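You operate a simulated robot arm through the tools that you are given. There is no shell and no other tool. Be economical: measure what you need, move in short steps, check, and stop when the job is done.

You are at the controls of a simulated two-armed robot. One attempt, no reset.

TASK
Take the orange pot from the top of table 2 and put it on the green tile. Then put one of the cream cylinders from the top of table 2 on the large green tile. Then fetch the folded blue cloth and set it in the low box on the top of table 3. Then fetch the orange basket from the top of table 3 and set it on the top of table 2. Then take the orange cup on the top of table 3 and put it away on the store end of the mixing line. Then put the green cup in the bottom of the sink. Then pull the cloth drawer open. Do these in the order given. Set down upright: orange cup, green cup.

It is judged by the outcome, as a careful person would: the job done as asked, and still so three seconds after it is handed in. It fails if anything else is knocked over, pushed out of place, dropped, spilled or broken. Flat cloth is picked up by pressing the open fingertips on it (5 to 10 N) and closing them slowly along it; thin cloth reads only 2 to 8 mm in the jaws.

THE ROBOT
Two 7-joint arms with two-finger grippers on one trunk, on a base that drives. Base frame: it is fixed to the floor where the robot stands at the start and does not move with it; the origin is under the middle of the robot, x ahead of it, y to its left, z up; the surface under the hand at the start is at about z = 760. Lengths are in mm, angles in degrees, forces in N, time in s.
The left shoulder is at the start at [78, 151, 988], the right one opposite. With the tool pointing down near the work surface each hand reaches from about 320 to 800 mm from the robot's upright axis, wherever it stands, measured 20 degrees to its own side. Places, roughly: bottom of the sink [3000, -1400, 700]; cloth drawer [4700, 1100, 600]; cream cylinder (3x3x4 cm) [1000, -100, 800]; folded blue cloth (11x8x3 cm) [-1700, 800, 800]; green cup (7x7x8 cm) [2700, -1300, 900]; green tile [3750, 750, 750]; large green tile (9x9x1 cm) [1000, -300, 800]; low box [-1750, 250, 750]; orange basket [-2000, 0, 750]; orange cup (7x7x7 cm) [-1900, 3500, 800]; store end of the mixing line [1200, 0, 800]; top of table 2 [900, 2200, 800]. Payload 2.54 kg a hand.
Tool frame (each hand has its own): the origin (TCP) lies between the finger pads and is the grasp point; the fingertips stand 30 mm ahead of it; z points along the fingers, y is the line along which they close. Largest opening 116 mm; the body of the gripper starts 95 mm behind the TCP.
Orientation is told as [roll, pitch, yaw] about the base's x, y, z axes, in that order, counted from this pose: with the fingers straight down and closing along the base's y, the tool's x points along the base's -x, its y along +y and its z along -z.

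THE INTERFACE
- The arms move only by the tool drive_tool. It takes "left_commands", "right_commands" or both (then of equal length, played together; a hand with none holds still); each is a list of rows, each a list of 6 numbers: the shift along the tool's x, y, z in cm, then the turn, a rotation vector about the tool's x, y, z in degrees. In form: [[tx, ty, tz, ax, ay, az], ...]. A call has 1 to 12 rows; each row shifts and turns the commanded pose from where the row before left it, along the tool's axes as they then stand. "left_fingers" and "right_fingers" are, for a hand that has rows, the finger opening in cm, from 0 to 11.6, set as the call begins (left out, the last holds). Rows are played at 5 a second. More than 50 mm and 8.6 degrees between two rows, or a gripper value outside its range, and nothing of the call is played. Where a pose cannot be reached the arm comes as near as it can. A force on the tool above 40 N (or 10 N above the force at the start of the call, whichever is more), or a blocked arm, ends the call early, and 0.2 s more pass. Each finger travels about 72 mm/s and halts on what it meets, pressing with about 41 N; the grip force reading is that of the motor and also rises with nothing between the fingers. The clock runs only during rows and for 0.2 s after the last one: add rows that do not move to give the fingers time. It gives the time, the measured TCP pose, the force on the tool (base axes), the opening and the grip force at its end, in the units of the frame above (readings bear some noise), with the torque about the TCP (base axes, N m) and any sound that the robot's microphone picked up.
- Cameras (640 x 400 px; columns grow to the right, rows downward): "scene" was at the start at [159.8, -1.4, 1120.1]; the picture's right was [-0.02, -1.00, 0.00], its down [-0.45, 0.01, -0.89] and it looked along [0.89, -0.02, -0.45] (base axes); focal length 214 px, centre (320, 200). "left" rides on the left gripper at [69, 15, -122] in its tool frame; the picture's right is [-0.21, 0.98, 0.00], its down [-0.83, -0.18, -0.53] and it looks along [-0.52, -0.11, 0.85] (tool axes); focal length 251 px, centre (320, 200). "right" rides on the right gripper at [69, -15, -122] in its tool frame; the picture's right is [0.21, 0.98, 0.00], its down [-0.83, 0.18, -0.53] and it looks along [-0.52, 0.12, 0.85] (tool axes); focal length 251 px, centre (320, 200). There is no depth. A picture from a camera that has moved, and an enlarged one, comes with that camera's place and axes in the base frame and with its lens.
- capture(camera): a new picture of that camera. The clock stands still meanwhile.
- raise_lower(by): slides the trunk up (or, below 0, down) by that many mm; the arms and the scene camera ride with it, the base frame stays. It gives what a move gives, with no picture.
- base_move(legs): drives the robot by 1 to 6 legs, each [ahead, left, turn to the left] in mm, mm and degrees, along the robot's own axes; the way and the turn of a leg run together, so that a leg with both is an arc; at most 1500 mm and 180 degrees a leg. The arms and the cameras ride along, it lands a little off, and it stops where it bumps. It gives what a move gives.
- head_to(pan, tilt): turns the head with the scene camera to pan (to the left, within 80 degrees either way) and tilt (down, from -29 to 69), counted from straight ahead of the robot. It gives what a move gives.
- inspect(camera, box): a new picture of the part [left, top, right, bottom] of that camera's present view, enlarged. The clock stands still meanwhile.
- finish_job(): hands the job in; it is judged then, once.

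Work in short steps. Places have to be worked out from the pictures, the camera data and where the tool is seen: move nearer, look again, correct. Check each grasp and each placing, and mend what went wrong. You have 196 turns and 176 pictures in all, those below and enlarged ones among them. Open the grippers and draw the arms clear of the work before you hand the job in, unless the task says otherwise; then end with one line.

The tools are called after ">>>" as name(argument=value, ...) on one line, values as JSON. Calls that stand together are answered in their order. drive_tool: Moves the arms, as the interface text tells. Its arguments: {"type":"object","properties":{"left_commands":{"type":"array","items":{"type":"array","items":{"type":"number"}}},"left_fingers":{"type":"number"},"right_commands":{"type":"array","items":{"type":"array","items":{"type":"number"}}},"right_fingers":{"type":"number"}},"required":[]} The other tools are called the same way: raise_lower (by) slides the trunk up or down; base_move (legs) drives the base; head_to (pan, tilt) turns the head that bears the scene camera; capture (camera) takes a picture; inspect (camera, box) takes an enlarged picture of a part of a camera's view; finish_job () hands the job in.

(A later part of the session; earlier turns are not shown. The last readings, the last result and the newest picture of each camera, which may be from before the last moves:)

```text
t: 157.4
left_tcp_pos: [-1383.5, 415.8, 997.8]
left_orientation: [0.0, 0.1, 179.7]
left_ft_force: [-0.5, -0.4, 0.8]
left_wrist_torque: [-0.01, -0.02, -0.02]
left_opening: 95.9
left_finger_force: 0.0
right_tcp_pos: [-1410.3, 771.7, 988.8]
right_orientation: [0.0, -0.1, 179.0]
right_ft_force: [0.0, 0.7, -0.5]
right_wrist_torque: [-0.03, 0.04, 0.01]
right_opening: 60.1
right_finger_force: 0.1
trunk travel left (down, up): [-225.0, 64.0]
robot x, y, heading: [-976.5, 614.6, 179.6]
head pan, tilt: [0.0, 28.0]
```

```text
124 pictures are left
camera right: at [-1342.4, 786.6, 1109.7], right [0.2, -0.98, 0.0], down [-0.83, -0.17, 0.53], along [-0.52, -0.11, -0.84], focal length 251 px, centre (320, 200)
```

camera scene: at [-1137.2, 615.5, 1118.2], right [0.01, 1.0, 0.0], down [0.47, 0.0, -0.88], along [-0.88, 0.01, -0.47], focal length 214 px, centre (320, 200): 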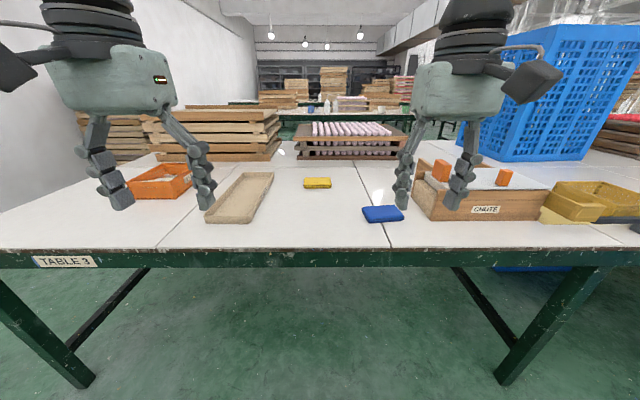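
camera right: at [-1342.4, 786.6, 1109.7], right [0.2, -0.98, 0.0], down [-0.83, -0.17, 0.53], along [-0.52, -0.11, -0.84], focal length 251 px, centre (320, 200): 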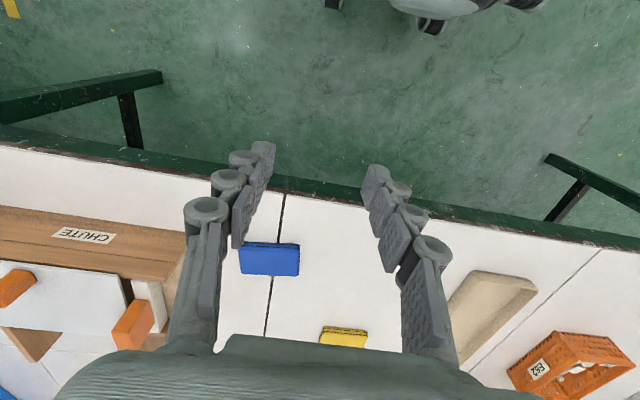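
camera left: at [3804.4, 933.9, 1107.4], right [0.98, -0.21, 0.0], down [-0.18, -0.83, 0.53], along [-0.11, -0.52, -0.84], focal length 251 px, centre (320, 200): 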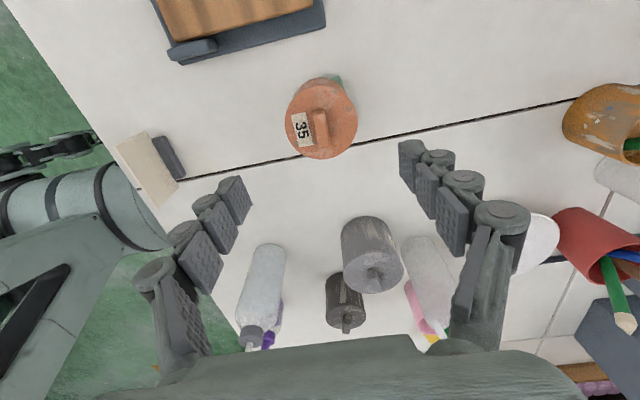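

Cloth at about (-1681, 808), long side along y, ~3 cm thick. I drive up 115 mm, bring the right hand over it and turn it to close along x (8 cm side).

>>> base_move(legs=[[115, 0, 0]])

>>> drive_tool(right_commands=[[-4, -1, 0, 0, 0, 0], [-4, -1, 0, 0, 0, 0], [-4, -1, 1, 0, 0, 0], [-3, -0.6, 2, 0, 0, 0], [0, 0, 0, 0, 0, 0]], right_fingers=11.6)

>>> drive_tool(right_commands=[[0, 0, 0, 0, 0, -8.5], [0, 0, 0, 0, 0, -8.5], [0, 0, 0, 0, 0, -8.5], [0, 0, 0, 0, 0, -8.5], [0, 0, 0, 0, 0, -8.5], [0, 0, 0, 0, 0, -8.5], [0, 0, 0, 0, 0, -8.5], [0, 0, 0, 0, 0, -8.5], [0, 0, 0, 0, 0, -8.5], [0, 0, 0, 0, 0, -8.5], [0, 0, 0, 0, 0, -5], [0, 0, 0, 0, 0, 0]])

>>> capture(camera="right")

>>> capture(camera="scene")

```text
t: 158.6
left_tcp_pos: [-1497.9, 415.1, 997.5]
left_orientation: [0.0, 0.0, 179.7]
left_ft_force: [0.2, -0.5, -0.4]
left_wrist_torque: [0.02, -0.05, -0.05]
left_opening: 96.0
left_finger_force: 0.1
right_tcp_pos: [-1526.1, 771.3, 988.1]
right_orientation: [0.0, 0.0, 179.1]
right_ft_force: [-0.3, -0.2, 0.3]
right_wrist_torque: [-0.03, -0.05, -0.02]
right_opening: 60.0
right_finger_force: 0.0
trunk travel left (down, up): [-225.0, 64.0]
robot x, y, heading: [-1091.4, 613.6, 179.7]
head pan, tilt: [0.0, 28.0]
```

```text
t: 159.8
left_tcp_pos: [-1497.7, 415.2, 997.9]
left_orientation: [0.0, -0.1, 179.8]
left_ft_force: [0.4, 0.1, 0.3]
left_wrist_torque: [-0.05, 0.02, -0.05]
left_opening: 96.0
left_finger_force: 0.0
right_tcp_pos: [-1674.9, 812.6, 958.9]
right_orientation: [0.0, -0.1, 179.0]
right_ft_force: [-0.5, -0.1, 0.0]
right_wrist_torque: [0.01, 0.02, 0.04]
right_opening: 116.0
right_finger_force: 0.1
trunk travel left (down, up): [-225.0, 64.0]
robot x, y, heading: [-1089.2, 612.6, 180.0]
head pan, tilt: [0.0, 28.0]
```

```text
t: 162.4
left_tcp_pos: [-1498.2, 415.0, 997.4]
left_orientation: [-0.1, 0.0, 179.8]
left_ft_force: [0.6, 0.8, 0.5]
left_wrist_torque: [0.01, 0.02, -0.01]
left_opening: 95.9
left_finger_force: 0.2
right_tcp_pos: [-1675.7, 810.1, 958.2]
right_orientation: [-0.1, 0.0, -90.8]
right_ft_force: [0.0, 0.5, 0.1]
right_wrist_torque: [0.0, 0.02, -0.02]
right_opening: 116.0
right_finger_force: 0.2
trunk travel left (down, up): [-225.0, 64.0]
robot x, y, heading: [-1094.1, 613.8, 179.5]
head pan, tilt: [0.0, 28.0]
```

```text
123 pictures are left
camera right: at [-1689.7, 881.0, 1080.0], right [0.98, 0.2, 0.0], down [0.17, -0.83, 0.53], along [0.11, -0.52, -0.85], focal length 251 px, centre (320, 200)
```

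right: 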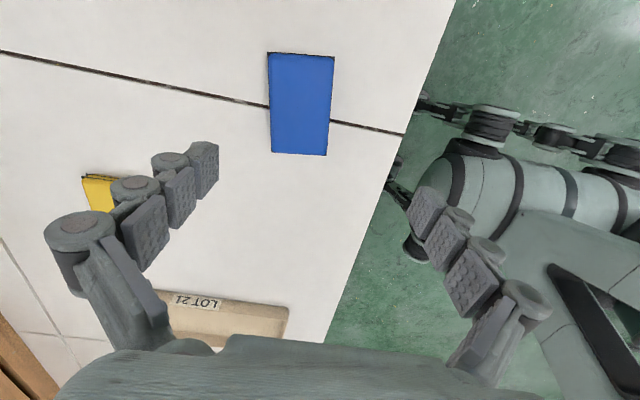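

```text
122 pictures are left
camera scene: at [-1251.5, 616.0, 1118.1], right [0.01, 1.0, 0.0], down [0.47, 0.0, -0.88], along [-0.88, 0.0, -0.47], focal length 214 px, centre (320, 200)
```

scene: 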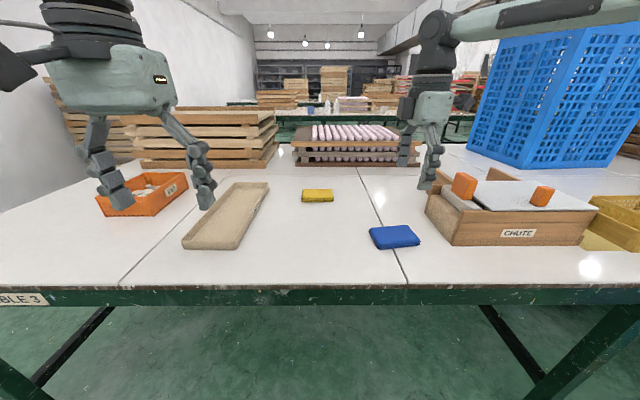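

Cloth centre about (-1694, 813), turned ~9°. Align and descend part-way.

>>> drive_tool(right_commands=[[0.3, -1.8, 0, 0, 0, 0], [0, 0, 3, 0, 0, -8.5], [0, 0, 4, 0, 0, 0], [0, 0, 3, 0, 0, 0], [0, 0, 0, 0, 0, 0]])

>>> capture(camera="right")

>>> inspect(camera="scene", box=[340, 150, 500, 270])

```text
t: 163.6
left_tcp_pos: [-1497.1, 415.4, 998.7]
left_orientation: [0.0, 0.0, 179.8]
left_ft_force: [-0.6, 0.3, -0.9]
left_wrist_torque: [0.04, 0.01, 0.0]
left_opening: 96.3
left_finger_force: 0.0
right_tcp_pos: [-1692.3, 814.2, 857.8]
right_orientation: [0.0, 0.0, -82.5]
right_ft_force: [-0.4, -0.2, -0.5]
right_wrist_torque: [0.0, 0.0, 0.0]
right_opening: 116.0
right_finger_force: 0.0
trunk travel left (down, up): [-225.0, 64.0]
robot x, y, heading: [-1092.1, 613.7, 179.8]
head pan, tilt: [0.0, 28.0]
```

```text
121 pictures are left
camera right: at [-1717.4, 882.3, 980.6], right [0.94, 0.34, 0.0], down [0.29, -0.79, 0.53], along [0.18, -0.5, -0.85], focal length 251 px, centre (320, 200)
```

right: 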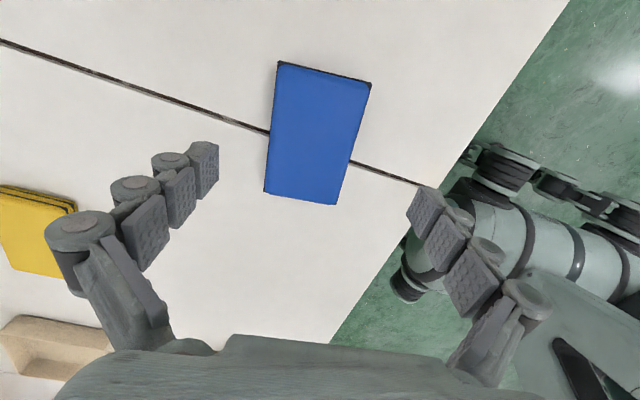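

```text
3.33 times, centred on (420, 210) of scene
camera zoom: at [-1251.5, 616.0, 1118.1], right [0.01, 1.0, 0.0], down [0.47, 0.0, -0.88], along [-0.88, 0.0, -0.47], focal length 715 px, centre (-13, 167)
```

zoom: 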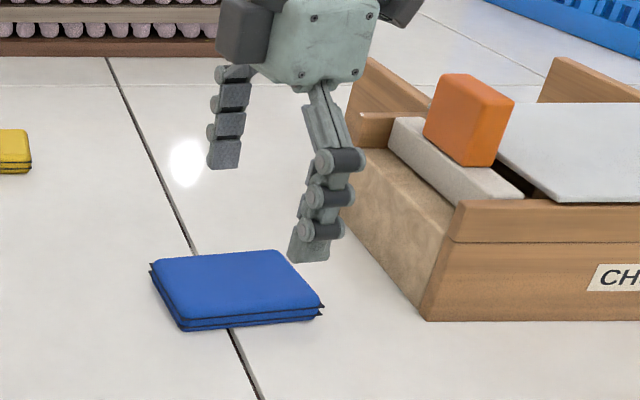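

Aligned with the cloth. Descend to TCP ≈ 796 and close onto its sides.

>>> drive_tool(right_commands=[[0, 0, 3, 0, 0, 0], [0, 0, 3, 0, 0, 0], [0, 0, 0.3, 0, 0, 0], [0, 0, 0, 0, 0, 0]])

>>> drive_tool(right_commands=[[0, 0, 0, 0, 0, 0], [0, 0, 0, 0, 0, 0], [0, 0, 0, 0, 0, 0]], right_fingers=7)

>>> capture(camera="right")

>>> inspect(camera="scene", box=[340, 180, 500, 300])

```text
t: 164.6
left_tcp_pos: [-1498.5, 415.1, 998.1]
left_orientation: [0.0, 0.0, 179.8]
left_ft_force: [-0.1, -0.4, 0.1]
left_wrist_torque: [-0.01, 0.0, -0.02]
left_opening: 95.9
left_finger_force: 0.0
right_tcp_pos: [-1692.5, 813.9, 794.8]
right_orientation: [0.0, 0.0, -82.4]
right_ft_force: [-0.1, -0.8, 0.6]
right_wrist_torque: [0.02, 0.02, -0.02]
right_opening: 115.9
right_finger_force: 0.2
trunk travel left (down, up): [-225.0, 64.0]
robot x, y, heading: [-1091.9, 615.6, 179.6]
head pan, tilt: [0.0, 28.0]
```

```text
t: 165.4
left_tcp_pos: [-1497.5, 414.7, 997.6]
left_orientation: [0.0, 0.0, 179.7]
left_ft_force: [-0.8, 0.2, 0.0]
left_wrist_torque: [0.01, 0.02, 0.0]
left_opening: 95.9
left_finger_force: 0.1
right_tcp_pos: [-1694.4, 813.5, 795.5]
right_orientation: [-0.1, 0.0, -82.5]
right_ft_force: [-0.5, 0.5, -0.7]
right_wrist_torque: [0.0, 0.02, -0.01]
right_opening: 70.3
right_finger_force: 0.4
trunk travel left (down, up): [-225.0, 64.0]
robot x, y, heading: [-1093.2, 613.7, 179.7]
head pan, tilt: [0.0, 28.0]
```

```text
119 pictures are left
camera right: at [-1718.0, 881.4, 917.1], right [0.94, 0.34, 0.0], down [0.29, -0.79, 0.53], along [0.18, -0.5, -0.85], focal length 251 px, centre (320, 200)
```

right: 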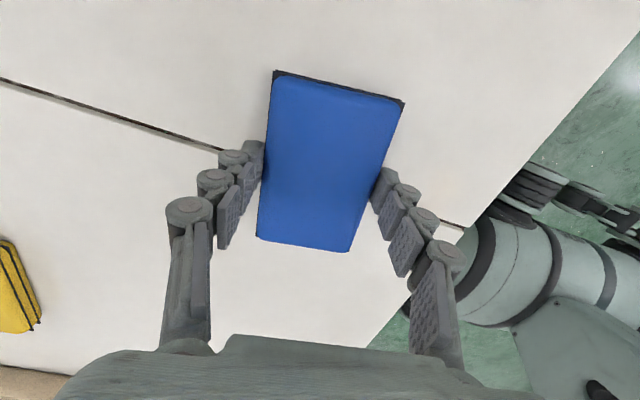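

```text
3.33 times, centred on (420, 240) of scene
camera zoom: at [-1251.5, 616.0, 1118.1], right [0.01, 1.0, 0.0], down [0.47, 0.0, -0.88], along [-0.88, 0.0, -0.47], focal length 715 px, centre (-13, 67)
```

zoom: 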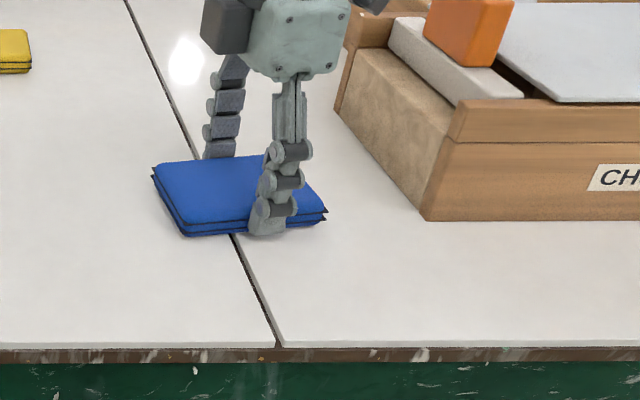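

Fingers touch the sides at 70 mm; close further in steps.

>>> drive_tool(right_commands=[[0, 0, 0, 0, 0, 0], [0, 0, 0, 0, 0, 0], [0, 0, 0, 0, 0, 0]], right_fingers=5.5)

>>> drive_tool(right_commands=[[0, 0, 0, 0, 0, 0], [0, 0, 0, 0, 0, 0], [0, 0, 0, 0, 0, 0]], right_fingers=3)

>>> capture(camera="right")

```text
t: 166.2
left_tcp_pos: [-1496.9, 414.7, 997.5]
left_orientation: [0.1, 0.1, 179.9]
left_ft_force: [0.4, -0.2, -0.3]
left_wrist_torque: [-0.02, 0.0, 0.01]
left_opening: 96.0
left_finger_force: 0.0
right_tcp_pos: [-1693.7, 813.3, 795.8]
right_orientation: [-0.1, 0.0, -82.5]
right_ft_force: [0.8, -0.1, 2.3]
right_wrist_torque: [0.0, -0.02, 0.01]
right_opening: 68.6
right_finger_force: 40.7
trunk travel left (down, up): [-225.0, 64.0]
robot x, y, heading: [-1093.9, 614.5, 179.7]
head pan, tilt: [0.0, 28.0]
```

```text
t: 167.0
left_tcp_pos: [-1498.4, 414.1, 997.9]
left_orientation: [0.0, 0.1, 179.8]
left_ft_force: [-0.4, -0.3, -1.2]
left_wrist_torque: [0.02, 0.01, -0.02]
left_opening: 95.7
left_finger_force: 0.1
right_tcp_pos: [-1694.1, 814.1, 795.7]
right_orientation: [-0.1, 0.0, -82.5]
right_ft_force: [-0.6, 0.2, 2.8]
right_wrist_torque: [-0.01, -0.01, 0.02]
right_opening: 68.7
right_finger_force: 41.2
trunk travel left (down, up): [-225.0, 64.0]
robot x, y, heading: [-1091.3, 614.8, 179.7]
head pan, tilt: [0.0, 28.0]
```

```text
117 pictures are left
camera right: at [-1717.8, 881.4, 917.4], right [0.94, 0.34, 0.0], down [0.29, -0.79, 0.53], along [0.18, -0.5, -0.85], focal length 251 px, centre (320, 200)
```

right: 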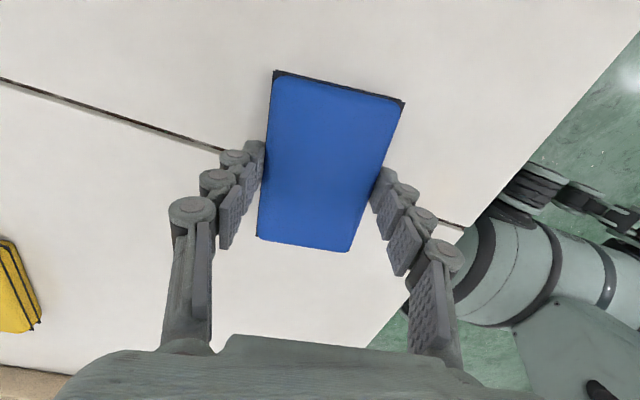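

The cloth behaves as a solid block held at 68.7 mm with 41 N. Lift it.

>>> drive_tool(right_commands=[[0, 0, -1, 0, 0, 0], [0, 0, -2, 0, 0, 0], [0, 0, -4, 0, 0, 0], [0, 0, -4, 0, 0, 0], [0, 0, -4, 0, 0, 0], [0, 0, 0, 0, 0, 0]], right_fingers=0)

>>> capture(camera="scene")

```text
t: 168.4
left_tcp_pos: [-1498.3, 415.2, 998.4]
left_orientation: [0.0, -0.1, 179.7]
left_ft_force: [-0.1, -0.2, 0.3]
left_wrist_torque: [-0.01, 0.03, -0.04]
left_opening: 96.1
left_finger_force: 0.1
right_tcp_pos: [-1692.5, 813.0, 946.1]
right_orientation: [-0.2, 0.0, -82.5]
right_ft_force: [-0.7, 0.0, -0.9]
right_wrist_torque: [0.0, 0.0, 0.0]
right_opening: 68.7
right_finger_force: 40.6
trunk travel left (down, up): [-225.0, 64.0]
robot x, y, heading: [-1089.3, 617.0, 179.8]
head pan, tilt: [0.0, 28.0]
```

```text
116 pictures are left
camera scene: at [-1251.6, 616.0, 1118.1], right [0.01, 1.0, 0.0], down [0.47, 0.0, -0.88], along [-0.88, 0.0, -0.47], focal length 214 px, centre (320, 200)
```

scene: 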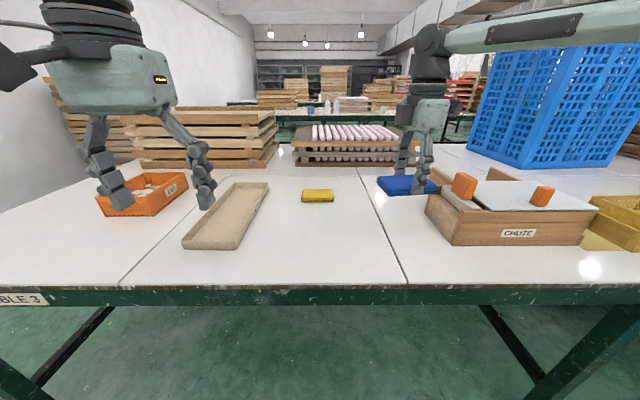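

Cloth held. The low box is the tray around (-1800, 335). I strafe left 400 mm, then rotate the cloth to match the tray's long axis.

>>> base_move(legs=[[0, 400, 0]])

>>> drive_tool(right_commands=[[0, 2, 0, 0, 0, 8.2], [0, 2, 0, 0, 0, 8.2], [0, 0, 0, 0, 0, 8.2], [0, 0, 0, 0, 0, 8.2], [0, 0, 0, 0, 0, 8.2], [0, 0, 0, 0, 0, 8.2], [0, 0, 0, 0, 0, 8.2], [0, 0, 0, 0, 0, 8.2], [0, 0, 0, 0, 0, 8.2], [0, 0, 0, 0, 0, 8.2], [0, 0, 0, 0, 0, 7.5], [0, 0, 0, 0, 0, 0]])

>>> capture(camera="scene")

>>> capture(camera="right")

```text
t: 172.9
left_tcp_pos: [-1498.0, 5.6, 998.4]
left_orientation: [0.0, 0.0, 180.1]
left_ft_force: [-0.3, 0.3, -0.5]
left_wrist_torque: [0.0, -0.01, -0.03]
left_opening: 96.0
left_finger_force: 0.2
right_tcp_pos: [-1695.5, 401.8, 946.0]
right_orientation: [-0.1, 0.0, -82.2]
right_ft_force: [0.4, 0.2, 0.5]
right_wrist_torque: [0.0, -0.02, 0.01]
right_opening: 68.4
right_finger_force: 41.1
trunk travel left (down, up): [-225.0, 64.0]
robot x, y, heading: [-1092.3, 203.2, 179.9]
head pan, tilt: [0.0, 28.0]
```

```text
t: 175.5
left_tcp_pos: [-1496.9, 5.9, 997.5]
left_orientation: [0.0, 0.0, 179.9]
left_ft_force: [-0.4, -0.1, -1.1]
left_wrist_torque: [-0.02, 0.02, -0.01]
left_opening: 96.1
left_finger_force: 0.1
right_tcp_pos: [-1655.2, 404.5, 945.0]
right_orientation: [0.0, -0.1, -171.8]
right_ft_force: [0.7, 0.2, -0.8]
right_wrist_torque: [0.04, 0.0, 0.03]
right_opening: 68.8
right_finger_force: 41.4
trunk travel left (down, up): [-225.0, 64.0]
robot x, y, heading: [-1094.2, 204.9, 179.9]
head pan, tilt: [0.0, 28.0]
```

```text
115 pictures are left
camera scene: at [-1252.8, 206.5, 1118.1], right [0.0, 1.0, 0.0], down [0.47, 0.0, -0.88], along [-0.88, 0.0, -0.47], focal length 214 px, centre (320, 200)
```

scene: 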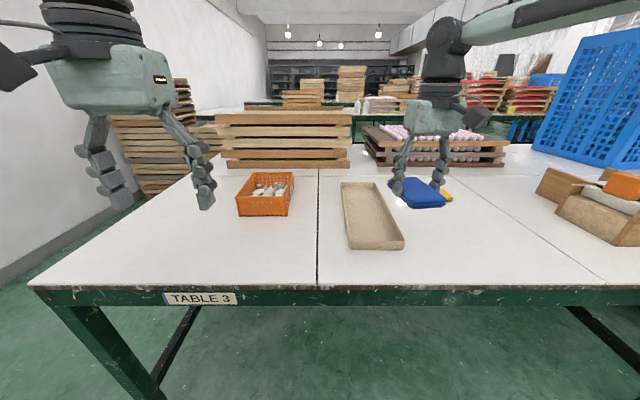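

```text
114 pictures are left
camera right: at [-1588.8, 430.5, 1067.3], right [0.35, -0.94, 0.0], down [-0.79, -0.3, 0.53], along [-0.5, -0.19, -0.84], focal length 251 px, centre (320, 200)
```

right: 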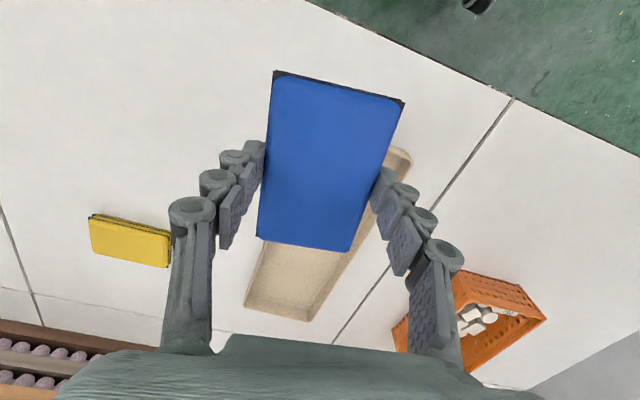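

The tray spans about x -1650..-2010, y 283..415, aligned with x. I straighten the cloth and move above its near half (-1760, 347).

>>> drive_tool(right_commands=[[0, 0, 0, 0, 0, 8.2], [-3.5, 2, 0, 0, 0, 0], [-3.5, 2, 0, 0, 0, 0], [-3.5, 1.85, 0, 0, 0, 0], [0, 0, 3, 0, 0, 0], [0, 0, 2, 0, 0, 0], [0, 0, 0, 0, 0, 0]])

>>> inspect(camera="scene", box=[310, 160, 470, 260])

>>> capture(camera="right")

```text
t: 177.1
left_tcp_pos: [-1497.7, 5.1, 997.3]
left_orientation: [-0.1, 0.0, -180.0]
left_ft_force: [0.0, 0.6, -0.3]
left_wrist_torque: [-0.03, 0.0, 0.02]
left_opening: 95.7
left_finger_force: 0.1
right_tcp_pos: [-1709.5, 384.3, 886.3]
right_orientation: [0.0, -0.2, -180.1]
right_ft_force: [-0.5, 0.2, 0.5]
right_wrist_torque: [0.03, -0.02, -0.01]
right_opening: 68.4
right_finger_force: 41.4
right hand out of reach, approached as far as the arm can: row 3, 4
trunk travel left (down, up): [-225.0, 64.0]
robot x, y, heading: [-1094.7, 205.6, 180.2]
head pan, tilt: [0.0, 28.0]
```

```text
4.00 times, centred on (390, 210) of scene
camera zoom: at [-1252.8, 206.6, 1118.1], right [0.0, 1.0, 0.0], down [0.47, 0.0, -0.88], along [-0.88, 0.0, -0.47], focal length 858 px, centre (40, 160)
```

zoom: 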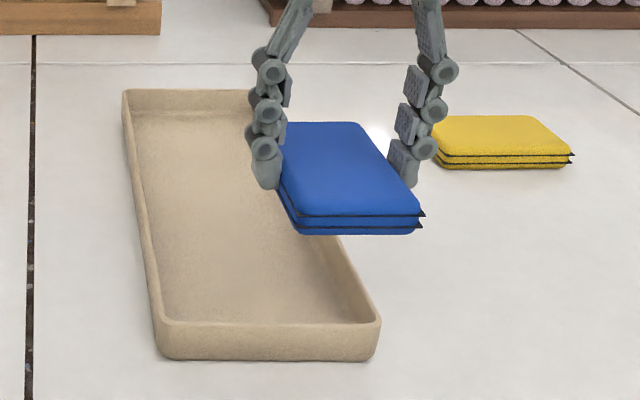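

```text
112 pictures are left
camera right: at [-1640.1, 400.6, 1009.0], right [0.22, -0.98, 0.0], down [-0.82, -0.18, 0.54], along [-0.52, -0.12, -0.84], focal length 251 px, centre (320, 200)
```

right: 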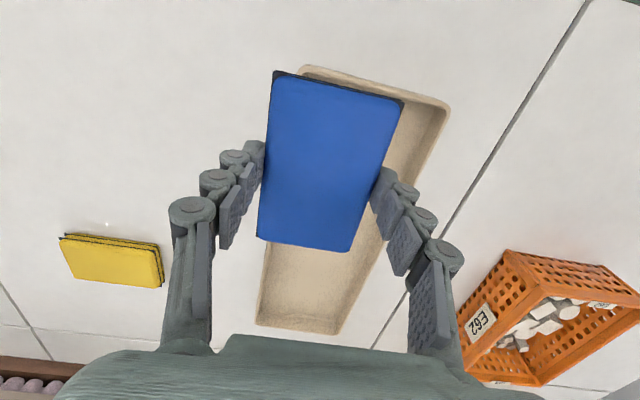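

Crossing too far for the right arm; shift the base left 90 and forward 30, then position the hand.

>>> base_move(legs=[[30, 90, 0]])

>>> drive_tool(right_commands=[[-1, -2.6, 0, 0, 0, 0], [-1, -2.6, 0, 0, 0, 0], [0, 0, 0, 0, 0, 0]])

>>> inspect(camera="scene", box=[330, 150, 490, 250])

>>> capture(camera="right")

```text
t: 178.6
left_tcp_pos: [-1528.8, -84.5, 998.2]
left_orientation: [-0.1, 0.0, 179.9]
left_ft_force: [0.4, -0.4, -0.1]
left_wrist_torque: [0.01, 0.0, -0.03]
left_opening: 95.9
left_finger_force: 0.0
right_tcp_pos: [-1738.9, 294.4, 888.1]
right_orientation: [0.0, -0.1, 179.9]
right_ft_force: [0.6, 0.1, 0.6]
right_wrist_torque: [0.04, -0.06, 0.01]
right_opening: 68.7
right_finger_force: 40.9
trunk travel left (down, up): [-225.0, 64.0]
robot x, y, heading: [-1125.5, 116.2, 180.0]
head pan, tilt: [0.0, 28.0]
```

```text
t: 179.4
left_tcp_pos: [-1527.4, -85.4, 997.6]
left_orientation: [0.1, 0.1, 180.0]
left_ft_force: [0.2, 0.5, -0.7]
left_wrist_torque: [0.0, 0.01, 0.0]
left_opening: 95.9
left_finger_force: 0.0
right_tcp_pos: [-1760.2, 346.6, 886.2]
right_orientation: [0.0, -0.1, 180.0]
right_ft_force: [-0.4, -0.2, -0.6]
right_wrist_torque: [0.02, 0.03, 0.03]
right_opening: 68.7
right_finger_force: 41.0
trunk travel left (down, up): [-225.0, 64.0]
robot x, y, heading: [-1126.4, 115.3, 179.9]
head pan, tilt: [0.0, 28.0]
```

```text
4.00 times, centred on (410, 200) of scene
camera zoom: at [-1283.1, 116.1, 1118.1], right [0.0, 1.0, 0.0], down [0.47, 0.0, -0.88], along [-0.88, 0.0, -0.47], focal length 858 px, centre (-40, 200)
```

zoom: 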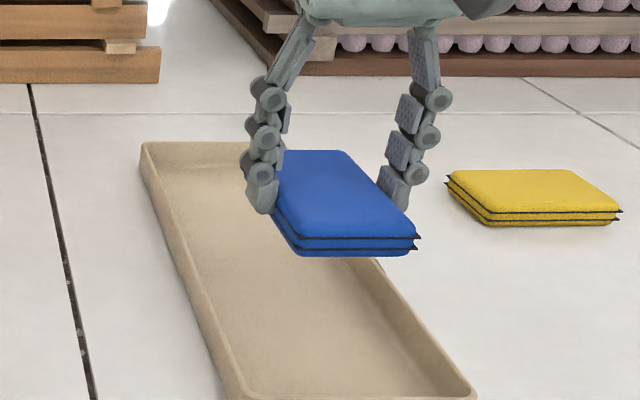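

```text
110 pictures are left
camera right: at [-1691.1, 362.7, 1008.1], right [0.21, -0.98, 0.0], down [-0.83, -0.18, 0.54], along [-0.52, -0.12, -0.84], focal length 251 px, centre (320, 200)
```

right: 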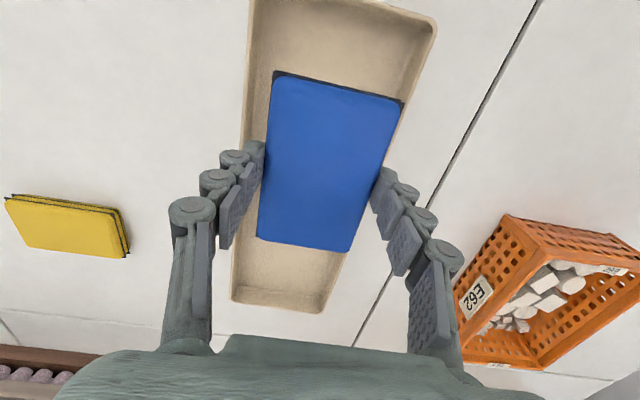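

Well centred between the tray walls. Lower into the tray.

>>> drive_tool(right_commands=[[0, -0.3, 3, 0, 0, 0], [0, 0, 2.5, 0, 0, 0], [0, 0, 1, 0, 0, 0], [0, 0, 0.5, 0, 0, 0], [0, 0, 0.5, 0, 0, 0], [0, 0, 0, 0, 0, 0]])

>>> inspect(camera="scene", box=[330, 150, 490, 250])

```text
t: 180.8
left_tcp_pos: [-1528.4, -85.7, 997.7]
left_orientation: [0.1, 0.0, 180.0]
left_ft_force: [0.7, 0.4, 0.1]
left_wrist_torque: [-0.02, 0.01, -0.02]
left_opening: 95.9
left_finger_force: 0.0
right_tcp_pos: [-1759.5, 349.9, 811.7]
right_orientation: [0.1, -0.1, 180.0]
right_ft_force: [0.5, 0.3, -1.3]
right_wrist_torque: [-0.03, 0.01, 0.01]
right_opening: 68.6
right_finger_force: 41.4
trunk travel left (down, up): [-225.0, 64.0]
robot x, y, heading: [-1122.1, 115.6, 179.8]
head pan, tilt: [0.0, 28.0]
```

```text
4.00 times, centred on (410, 200) of scene
camera zoom: at [-1283.1, 116.2, 1118.1], right [0.0, 1.0, 0.0], down [0.47, 0.0, -0.88], along [-0.88, 0.0, -0.47], focal length 858 px, centre (-40, 200)
```

zoom: 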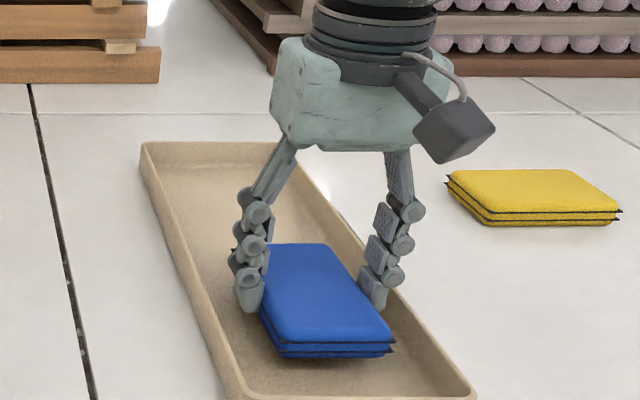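

Continue down in small steps until contact.

>>> drive_tool(right_commands=[[0, 0, 0.3, 0, 0, 0], [0, 0, 0.3, 0, 0, 0], [0, 0, 0.2, 0, 0, 0], [0, 0, 0, 0, 0, 0]])

>>> drive_tool(right_commands=[[0, 0, 0.2, 0, 0, 0], [0, 0, 0.1, 0, 0, 0], [0, 0, 0, 0, 0, 0]])

```text
t: 181.8
left_tcp_pos: [-1528.9, -85.7, 997.5]
left_orientation: [-0.1, -0.1, 179.9]
left_ft_force: [-0.7, 0.7, 0.8]
left_wrist_torque: [0.02, -0.01, 0.03]
left_opening: 96.0
left_finger_force: 0.1
right_tcp_pos: [-1759.7, 349.5, 805.1]
right_orientation: [0.0, 0.0, 180.0]
right_ft_force: [0.6, 0.6, -0.4]
right_wrist_torque: [-0.01, -0.01, -0.03]
right_opening: 68.6
right_finger_force: 40.4
trunk travel left (down, up): [-225.0, 64.0]
robot x, y, heading: [-1126.2, 115.7, 180.0]
head pan, tilt: [0.0, 28.0]
```

```text
t: 182.6
left_tcp_pos: [-1528.7, -84.9, 997.0]
left_orientation: [0.0, 0.0, 179.8]
left_ft_force: [0.1, -0.8, -1.0]
left_wrist_torque: [0.02, -0.02, 0.01]
left_opening: 95.9
left_finger_force: 0.2
right_tcp_pos: [-1759.9, 350.5, 801.0]
right_orientation: [0.0, 0.0, 180.0]
right_ft_force: [0.0, 0.3, -0.7]
right_wrist_torque: [-0.06, -0.02, 0.01]
right_opening: 68.7
right_finger_force: 41.2
trunk travel left (down, up): [-225.0, 64.0]
robot x, y, heading: [-1123.9, 113.5, 179.9]
head pan, tilt: [0.0, 28.0]
```

>>> drive_tool(right_commands=[[0, 0, 0.2, 0, 0, 0], [0, 0, 0.1, 0, 0, 0], [0, 0, 0, 0, 0, 0]])

>>> inspect(camera="scene", box=[330, 150, 490, 250])

```text
t: 183.4
left_tcp_pos: [-1527.1, -85.5, 997.8]
left_orientation: [0.0, 0.0, 179.9]
left_ft_force: [-0.5, 0.0, 0.0]
left_wrist_torque: [-0.02, 0.03, -0.03]
left_opening: 96.0
left_finger_force: 0.1
right_tcp_pos: [-1759.6, 350.6, 799.4]
right_orientation: [0.0, -0.1, 179.9]
right_ft_force: [0.6, 0.1, 4.2]
right_wrist_torque: [0.03, -0.23, 0.02]
right_opening: 68.6
right_finger_force: 40.8
trunk travel left (down, up): [-225.0, 64.0]
robot x, y, heading: [-1125.5, 113.8, 179.7]
head pan, tilt: [0.0, 28.0]
```

```text
4.00 times, centred on (410, 200) of scene
camera zoom: at [-1282.7, 116.1, 1118.3], right [0.0, 1.0, 0.0], down [0.47, 0.0, -0.88], along [-0.88, 0.0, -0.47], focal length 858 px, centre (-40, 200)
```

zoom: 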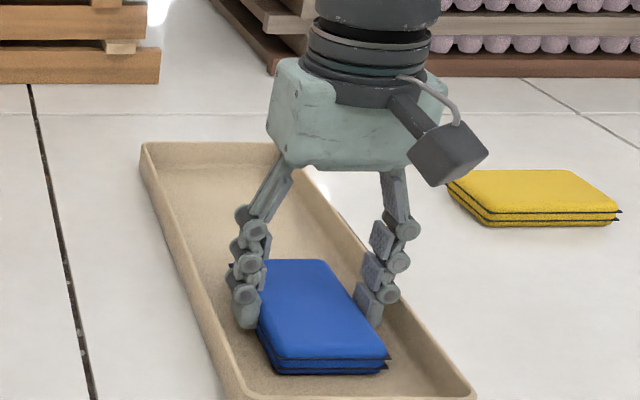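

The cloth rests on the tray floor (4 N). Open slightly to release and rise.

>>> drive_tool(right_commands=[[0, 0, 0, 0, 0, 0], [0, 0, 0, 0, 0, 0]], right_fingers=8.2)

>>> drive_tool(right_commands=[[0, 0, -1, 0, 0, 0], [0, 0, -2, 0, 0, 0], [0, 0, -4, 0, 0, 0], [0, 0, -4, 0, 0, 0], [0, 0, -4, 0, 0, 0], [0, 0, 0, 0, 0, 0]])

>>> capture(camera="scene")

>>> inspect(camera="scene", box=[250, 140, 460, 270])

```text
t: 184.0
left_tcp_pos: [-1529.6, -85.7, 998.3]
left_orientation: [0.1, 0.0, 179.8]
left_ft_force: [0.2, 0.3, 0.1]
left_wrist_torque: [0.01, -0.01, 0.0]
left_opening: 96.0
left_finger_force: 0.0
right_tcp_pos: [-1759.2, 350.7, 798.6]
right_orientation: [0.0, 0.0, 180.1]
right_ft_force: [-0.4, 0.3, 0.1]
right_wrist_torque: [0.0, -0.02, 0.0]
right_opening: 82.0
right_finger_force: 0.0
trunk travel left (down, up): [-225.0, 64.0]
robot x, y, heading: [-1126.3, 114.7, 179.8]
head pan, tilt: [0.0, 28.0]
```

```text
t: 185.4
left_tcp_pos: [-1527.5, -85.3, 997.8]
left_orientation: [0.1, 0.0, 179.9]
left_ft_force: [0.3, -1.0, -1.0]
left_wrist_torque: [-0.04, 0.0, -0.01]
left_opening: 96.0
left_finger_force: 0.0
right_tcp_pos: [-1759.1, 349.4, 951.5]
right_orientation: [0.1, 0.0, 180.0]
right_ft_force: [0.1, 0.4, -0.5]
right_wrist_torque: [0.02, -0.01, 0.05]
right_opening: 82.2
right_finger_force: 0.1
trunk travel left (down, up): [-225.0, 64.0]
robot x, y, heading: [-1123.9, 114.3, 179.7]
head pan, tilt: [0.0, 28.0]
```

```text
107 pictures are left
camera scene: at [-1283.1, 116.2, 1118.1], right [0.0, 1.0, 0.0], down [0.47, 0.0, -0.88], along [-0.88, 0.0, -0.47], focal length 214 px, centre (320, 200)
```

scene: 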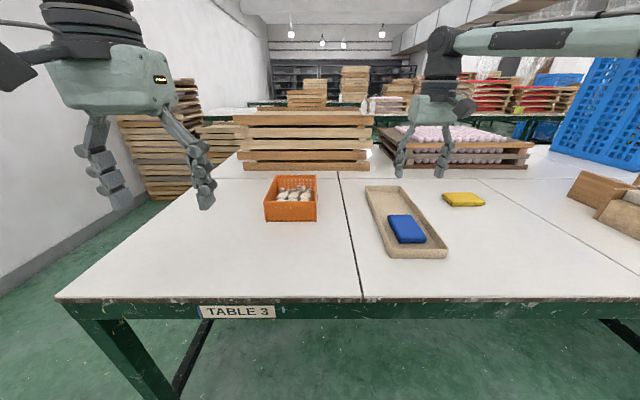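

```text
3.05 times, centred on (355, 205) of scene
camera zoom: at [-1283.1, 116.2, 1118.1], right [0.0, 1.0, 0.0], down [0.47, 0.0, -0.88], along [-0.88, 0.0, -0.47], focal length 654 px, centre (213, 185)
```

zoom: 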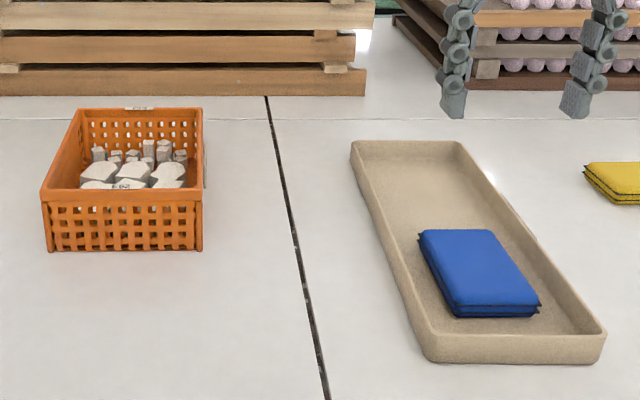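

Cloth placed. Next the basket: spans about x -1815..-2020, y -43..107, rim z≈825; I'll carry it with both hands on its side walls. Retract the right hand and bring the base square in front of it, closer to the edge.

>>> drive_tool(right_commands=[[4, 0, 0, 0, 0, 0], [4, 0, 0, 0, 0, 0], [4, 0, 0, 0, 0, 0], [0, 0, 0, 0, 0, 0]], right_fingers=6, left_commands=[[0, 0, 1, 0, 0, 0], [0, 0, 1, 0, 0, 0], [0, 0, 2, 0, 0, 0], [0, 0, 0, 0, 0, 0]], left_fingers=6)

>>> base_move(legs=[[90, 84, 0]])

>>> capture(camera="scene")

>>> inspect(camera="scene", box=[240, 130, 400, 230])

```text
t: 186.4
left_tcp_pos: [-1528.1, -85.6, 957.2]
left_orientation: [0.0, -0.1, 179.9]
left_ft_force: [-0.4, 0.2, -0.6]
left_wrist_torque: [0.01, 0.01, 0.04]
left_opening: 60.0
left_finger_force: 0.1
right_tcp_pos: [-1640.6, 347.7, 947.0]
right_orientation: [-0.1, 0.0, 180.0]
right_ft_force: [0.8, -0.4, -0.8]
right_wrist_torque: [-0.01, 0.02, 0.0]
right_opening: 60.0
right_finger_force: 0.1
trunk travel left (down, up): [-225.0, 64.0]
robot x, y, heading: [-1124.8, 117.4, 179.8]
head pan, tilt: [0.0, 28.0]
```

```text
t: 187.9
left_tcp_pos: [-1617.8, -168.3, 957.9]
left_orientation: [-0.1, 0.0, 179.9]
left_ft_force: [-1.0, -0.5, 0.2]
left_wrist_torque: [-0.01, -0.03, 0.04]
left_opening: 59.8
left_finger_force: 0.1
right_tcp_pos: [-1729.8, 264.1, 948.2]
right_orientation: [0.0, 0.0, 180.1]
right_ft_force: [0.4, 0.0, 0.4]
right_wrist_torque: [0.01, -0.03, 0.02]
right_opening: 60.2
right_finger_force: 0.0
trunk travel left (down, up): [-225.0, 64.0]
robot x, y, heading: [-1211.6, 30.5, 179.8]
head pan, tilt: [0.0, 28.0]
```

```text
105 pictures are left
camera scene: at [-1372.9, 32.9, 1118.1], right [0.0, 1.0, 0.0], down [0.47, 0.0, -0.88], along [-0.88, 0.0, -0.47], focal length 214 px, centre (320, 200)
```

scene: 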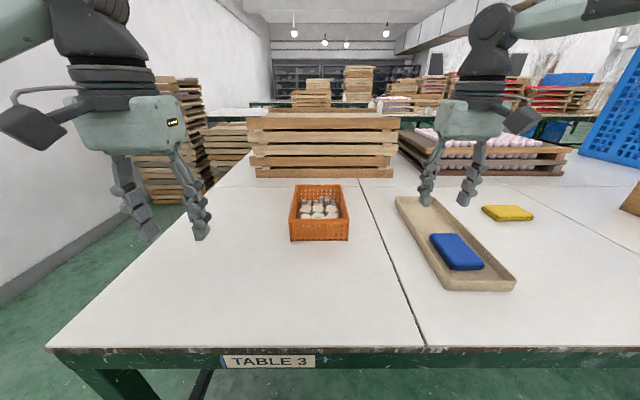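

```text
4.00 times, centred on (320, 180) of scene
camera zoom: at [-1372.9, 32.9, 1118.1], right [0.0, 1.0, 0.0], down [0.47, 0.0, -0.88], along [-0.88, 0.0, -0.47], focal length 858 px, centre (320, 280)
```

zoom: 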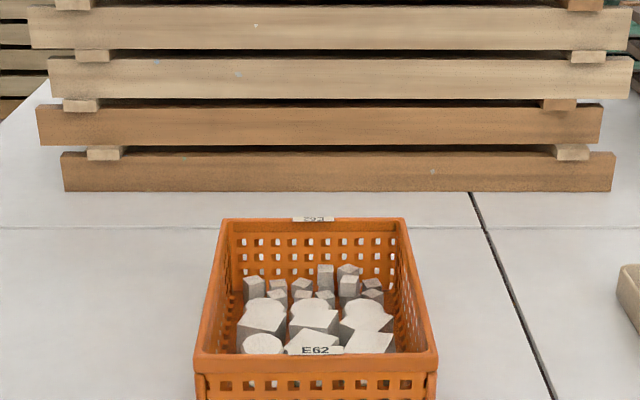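

Side walls are at y≈-42 and 100, rim z≈829. I bring both hands to hover over the side walls around x -1880, z 895.

>>> drive_tool(left_commands=[[0, 0, 3, 0, 0, 0], [-3, 0, 3.2, 0, 0, 0], [-4, -2, 0, 0, 0, 0], [-4, -2, 0, 0, 0, 0], [-4, -2, 0, 0, 0, 0], [-4, -2, 0, 0, 0, 0], [-4, -2.5, 0, 0, 0, 0], [-3, -2, 0, 0, 0, 0], [0, 0, 0, 0, 0, 0]], left_fingers=2.8, right_commands=[[0, 0, 3, 0, 0, 0], [-1, 0, 2.3, 0, 0, 0], [-2, 3, 0, 0, 0, 0], [-2, 3, 0, 0, 0, 0], [-2.5, 3, 0, 0, 0, 0], [-2.5, 3, 0, 0, 0, 0], [-2.5, 3, 0, 0, 0, 0], [-2.5, 1.4, 0, 0, 0, 0], [0, 0, 0, 0, 0, 0]], right_fingers=2.8)

>>> capture(camera="left")

>>> capture(camera="right")

>>> inspect(camera="scene", box=[240, 130, 400, 250])

```text
t: 189.9
left_tcp_pos: [-1878.1, -44.9, 893.6]
left_orientation: [0.1, -0.1, 179.9]
left_ft_force: [0.2, 0.4, -0.4]
left_wrist_torque: [0.01, 0.01, 0.02]
left_opening: 27.8
left_finger_force: 0.1
right_tcp_pos: [-1808.1, 179.0, 892.7]
right_orientation: [0.1, -0.1, 180.0]
right_ft_force: [1.0, 0.0, -0.7]
right_wrist_torque: [0.0, 0.01, 0.01]
right_opening: 28.3
right_finger_force: 0.1
right hand out of reach, approached as far as the arm can: row 6, 7, 8
trunk travel left (down, up): [-225.0, 64.0]
robot x, y, heading: [-1214.0, 33.8, 179.7]
head pan, tilt: [0.0, 28.0]
```

```text
103 pictures are left
camera left: at [-1810.9, -59.6, 1015.4], right [-0.22, -0.98, 0.0], down [-0.82, 0.18, 0.53], along [-0.52, 0.12, -0.84], focal length 251 px, centre (320, 200)
```

left: 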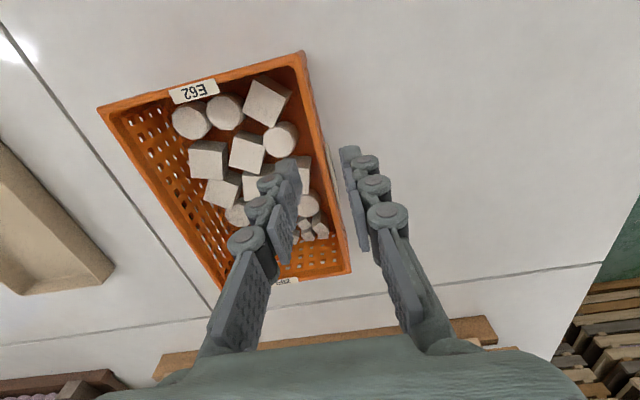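

```text
102 pictures are left
camera right: at [-1738.3, 195.5, 1013.9], right [0.21, -0.98, 0.0], down [-0.82, -0.18, 0.54], along [-0.52, -0.12, -0.84], focal length 251 px, centre (320, 200)
```

right: 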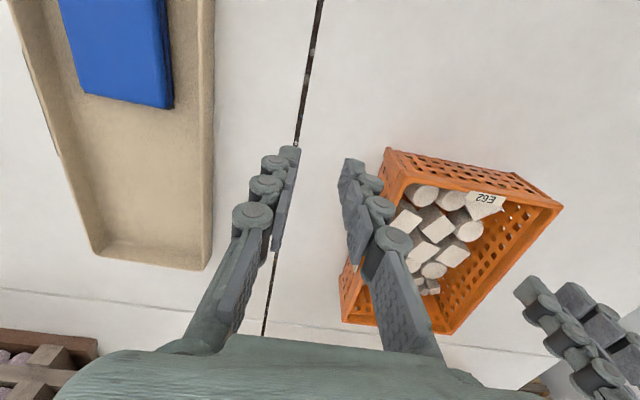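

```text
3.33 times, centred on (320, 190) of scene
camera zoom: at [-1372.6, 33.1, 1118.1], right [0.0, 1.0, 0.0], down [0.47, 0.0, -0.88], along [-0.88, 0.0, -0.47], focal length 715 px, centre (320, 233)
```

zoom: 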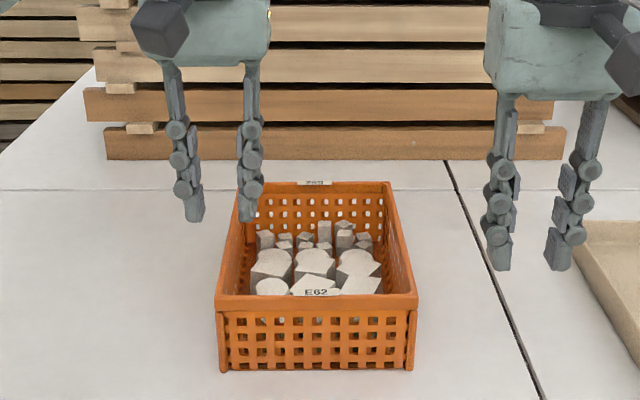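

The left hand reaches its wall; the right can't quite reach. I'll grip the left wall shallowly (above the contents) with the left hand and slide the basket about 170 mm nearer. First withdraw the right hand, and lower the left over the wall.

>>> drive_tool(right_commands=[[4, -2, 0, 0, 0, 0], [4, -2, 0, 0, 0, 0], [0, -2, 0, 0, 0, 0], [0, 0, 0, 0, 0, 0]], left_commands=[[1.4, -0.3, 0, 0, 0, 0], [1.4, 0, 2, 0, 0, 0], [0, 0, 1.5, 0, 0, 0], [0, 0, 0, 0, 0, 0]])

>>> capture(camera="left")

>>> inspect(camera="scene", box=[240, 150, 400, 250])

```text
t: 190.9
left_tcp_pos: [-1850.5, -41.2, 858.9]
left_orientation: [0.0, -0.2, 179.8]
left_ft_force: [-0.3, -0.2, -0.5]
left_wrist_torque: [-0.02, -0.01, -0.01]
left_opening: 28.0
left_finger_force: 0.1
right_tcp_pos: [-1726.6, 237.9, 893.0]
right_orientation: [0.1, -0.1, 180.0]
right_ft_force: [-0.9, 0.4, -0.2]
right_wrist_torque: [0.01, -0.03, -0.03]
right_opening: 27.9
right_finger_force: 0.0
trunk travel left (down, up): [-225.0, 64.0]
robot x, y, heading: [-1213.7, 29.1, 179.9]
head pan, tilt: [0.0, 28.0]
```

```text
100 pictures are left
camera left: at [-1782.2, -56.6, 980.6], right [-0.22, -0.98, 0.0], down [-0.83, 0.18, 0.53], along [-0.52, 0.12, -0.85], focal length 251 px, centre (320, 200)
```

left: 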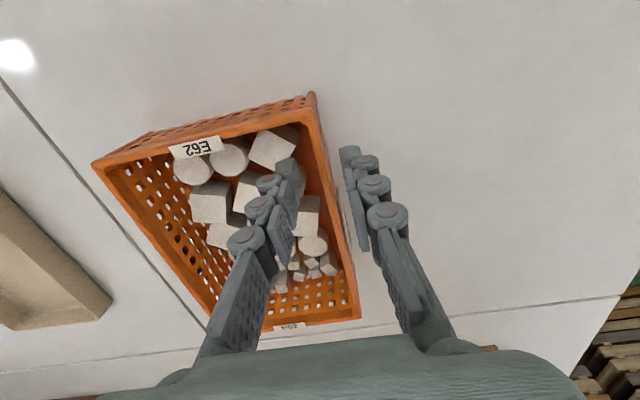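

```text
4.00 times, centred on (320, 200) of scene
camera zoom: at [-1372.7, 33.1, 1118.1], right [0.0, 1.0, 0.0], down [0.47, 0.0, -0.88], along [-0.88, 0.0, -0.47], focal length 858 px, centre (320, 200)
```

zoom: 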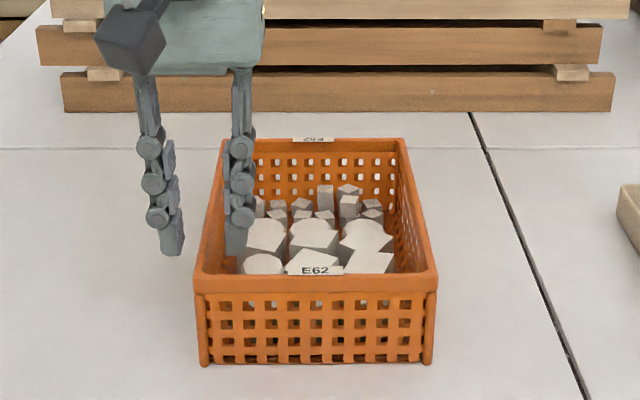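

The fingers straddle the left wall. Lower 22 mm and close.

>>> drive_tool(left_commands=[[0, 0, 1.2, 0, 0, 0], [0, 0, 1.0, 0, 0, 0], [0, 0, 0, 0, 0, 0]])

>>> drive_tool(left_commands=[[0, 0, 0, 0, 0, 0], [0, 0, 0, 0, 0, 0], [0, 0, 0, 0, 0, 0]], left_fingers=0)

>>> inspect(camera="scene", box=[240, 150, 400, 250])

```text
t: 191.7
left_tcp_pos: [-1851.0, -41.5, 837.8]
left_orientation: [0.0, -0.1, 179.9]
left_ft_force: [0.7, 1.2, -0.5]
left_wrist_torque: [0.01, -0.01, 0.03]
left_opening: 28.0
left_finger_force: 0.0
right_tcp_pos: [-1727.2, 239.1, 892.6]
right_orientation: [0.0, -0.1, 180.0]
right_ft_force: [1.0, 0.5, 0.5]
right_wrist_torque: [0.01, 0.01, 0.0]
right_opening: 27.8
right_finger_force: 0.1
trunk travel left (down, up): [-225.0, 64.0]
robot x, y, heading: [-1210.7, 31.1, 179.9]
head pan, tilt: [0.0, 28.0]
```

```text
t: 192.5
left_tcp_pos: [-1849.0, -40.3, 838.4]
left_orientation: [0.0, 0.1, 180.0]
left_ft_force: [-0.4, -1.2, 0.6]
left_wrist_torque: [-0.02, 0.12, 0.18]
left_opening: 5.9
left_finger_force: 32.8
right_tcp_pos: [-1727.8, 239.2, 894.0]
right_orientation: [0.0, 0.0, 180.0]
right_ft_force: [0.0, 0.5, 0.2]
right_wrist_torque: [-0.01, -0.02, -0.02]
right_opening: 27.8
right_finger_force: 0.1
trunk travel left (down, up): [-225.0, 64.0]
robot x, y, heading: [-1212.4, 32.1, 180.2]
head pan, tilt: [0.0, 28.0]
```

```text
4.00 times, centred on (320, 200) of scene
camera zoom: at [-1372.8, 33.1, 1118.1], right [0.0, 1.0, 0.0], down [0.47, 0.0, -0.88], along [-0.88, 0.0, -0.47], focal length 858 px, centre (320, 200)
```

zoom: 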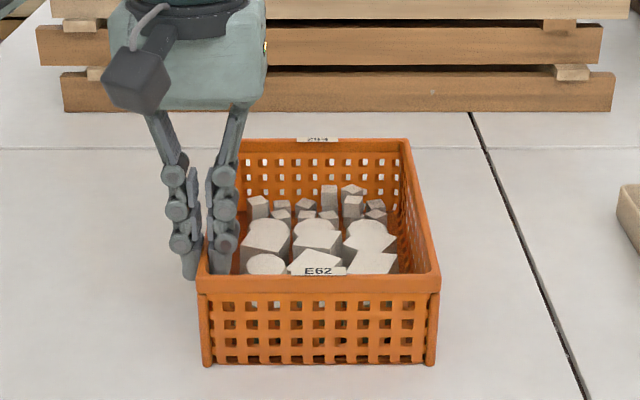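

Gripped on the wall (5.9 mm). Slide it toward me in modest steps.

>>> drive_tool(left_commands=[[1, 0, 0, 0, 0, 0], [2, 0, 0, 0, 0, 0], [2, 0, 0, 0, 0, 0], [2, 0, 0, 0, 0, 0], [2, 0, 0, 0, 0, 0], [0, 0, 0, 0, 0, 0]])

>>> capture(camera="scene")

```text
t: 193.9
left_tcp_pos: [-1758.7, -41.6, 838.7]
left_orientation: [0.0, 0.0, 179.9]
left_ft_force: [0.1, -0.3, 0.0]
left_wrist_torque: [-0.05, 0.02, -0.02]
left_opening: 5.9
left_finger_force: 32.2
right_tcp_pos: [-1727.2, 239.9, 893.5]
right_orientation: [-0.1, 0.0, 180.0]
right_ft_force: [0.3, 0.4, 0.8]
right_wrist_torque: [-0.01, 0.01, 0.02]
right_opening: 28.2
right_finger_force: 0.0
trunk travel left (down, up): [-225.0, 64.0]
robot x, y, heading: [-1214.5, 31.0, 180.0]
head pan, tilt: [0.0, 28.0]
```

```text
97 pictures are left
camera scene: at [-1372.8, 33.1, 1118.1], right [0.0, 1.0, 0.0], down [0.47, 0.0, -0.88], along [-0.88, 0.0, -0.47], focal length 214 px, centre (320, 200)
```

scene: 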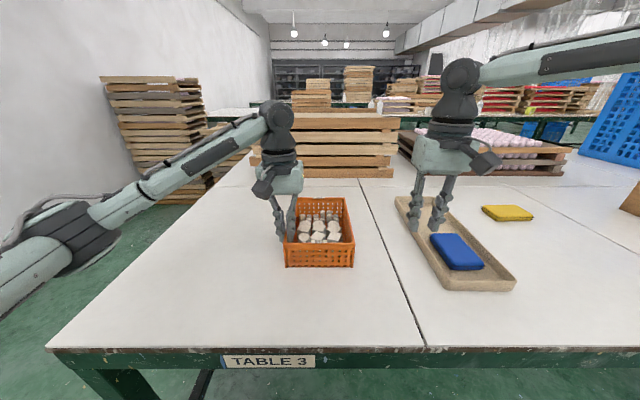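

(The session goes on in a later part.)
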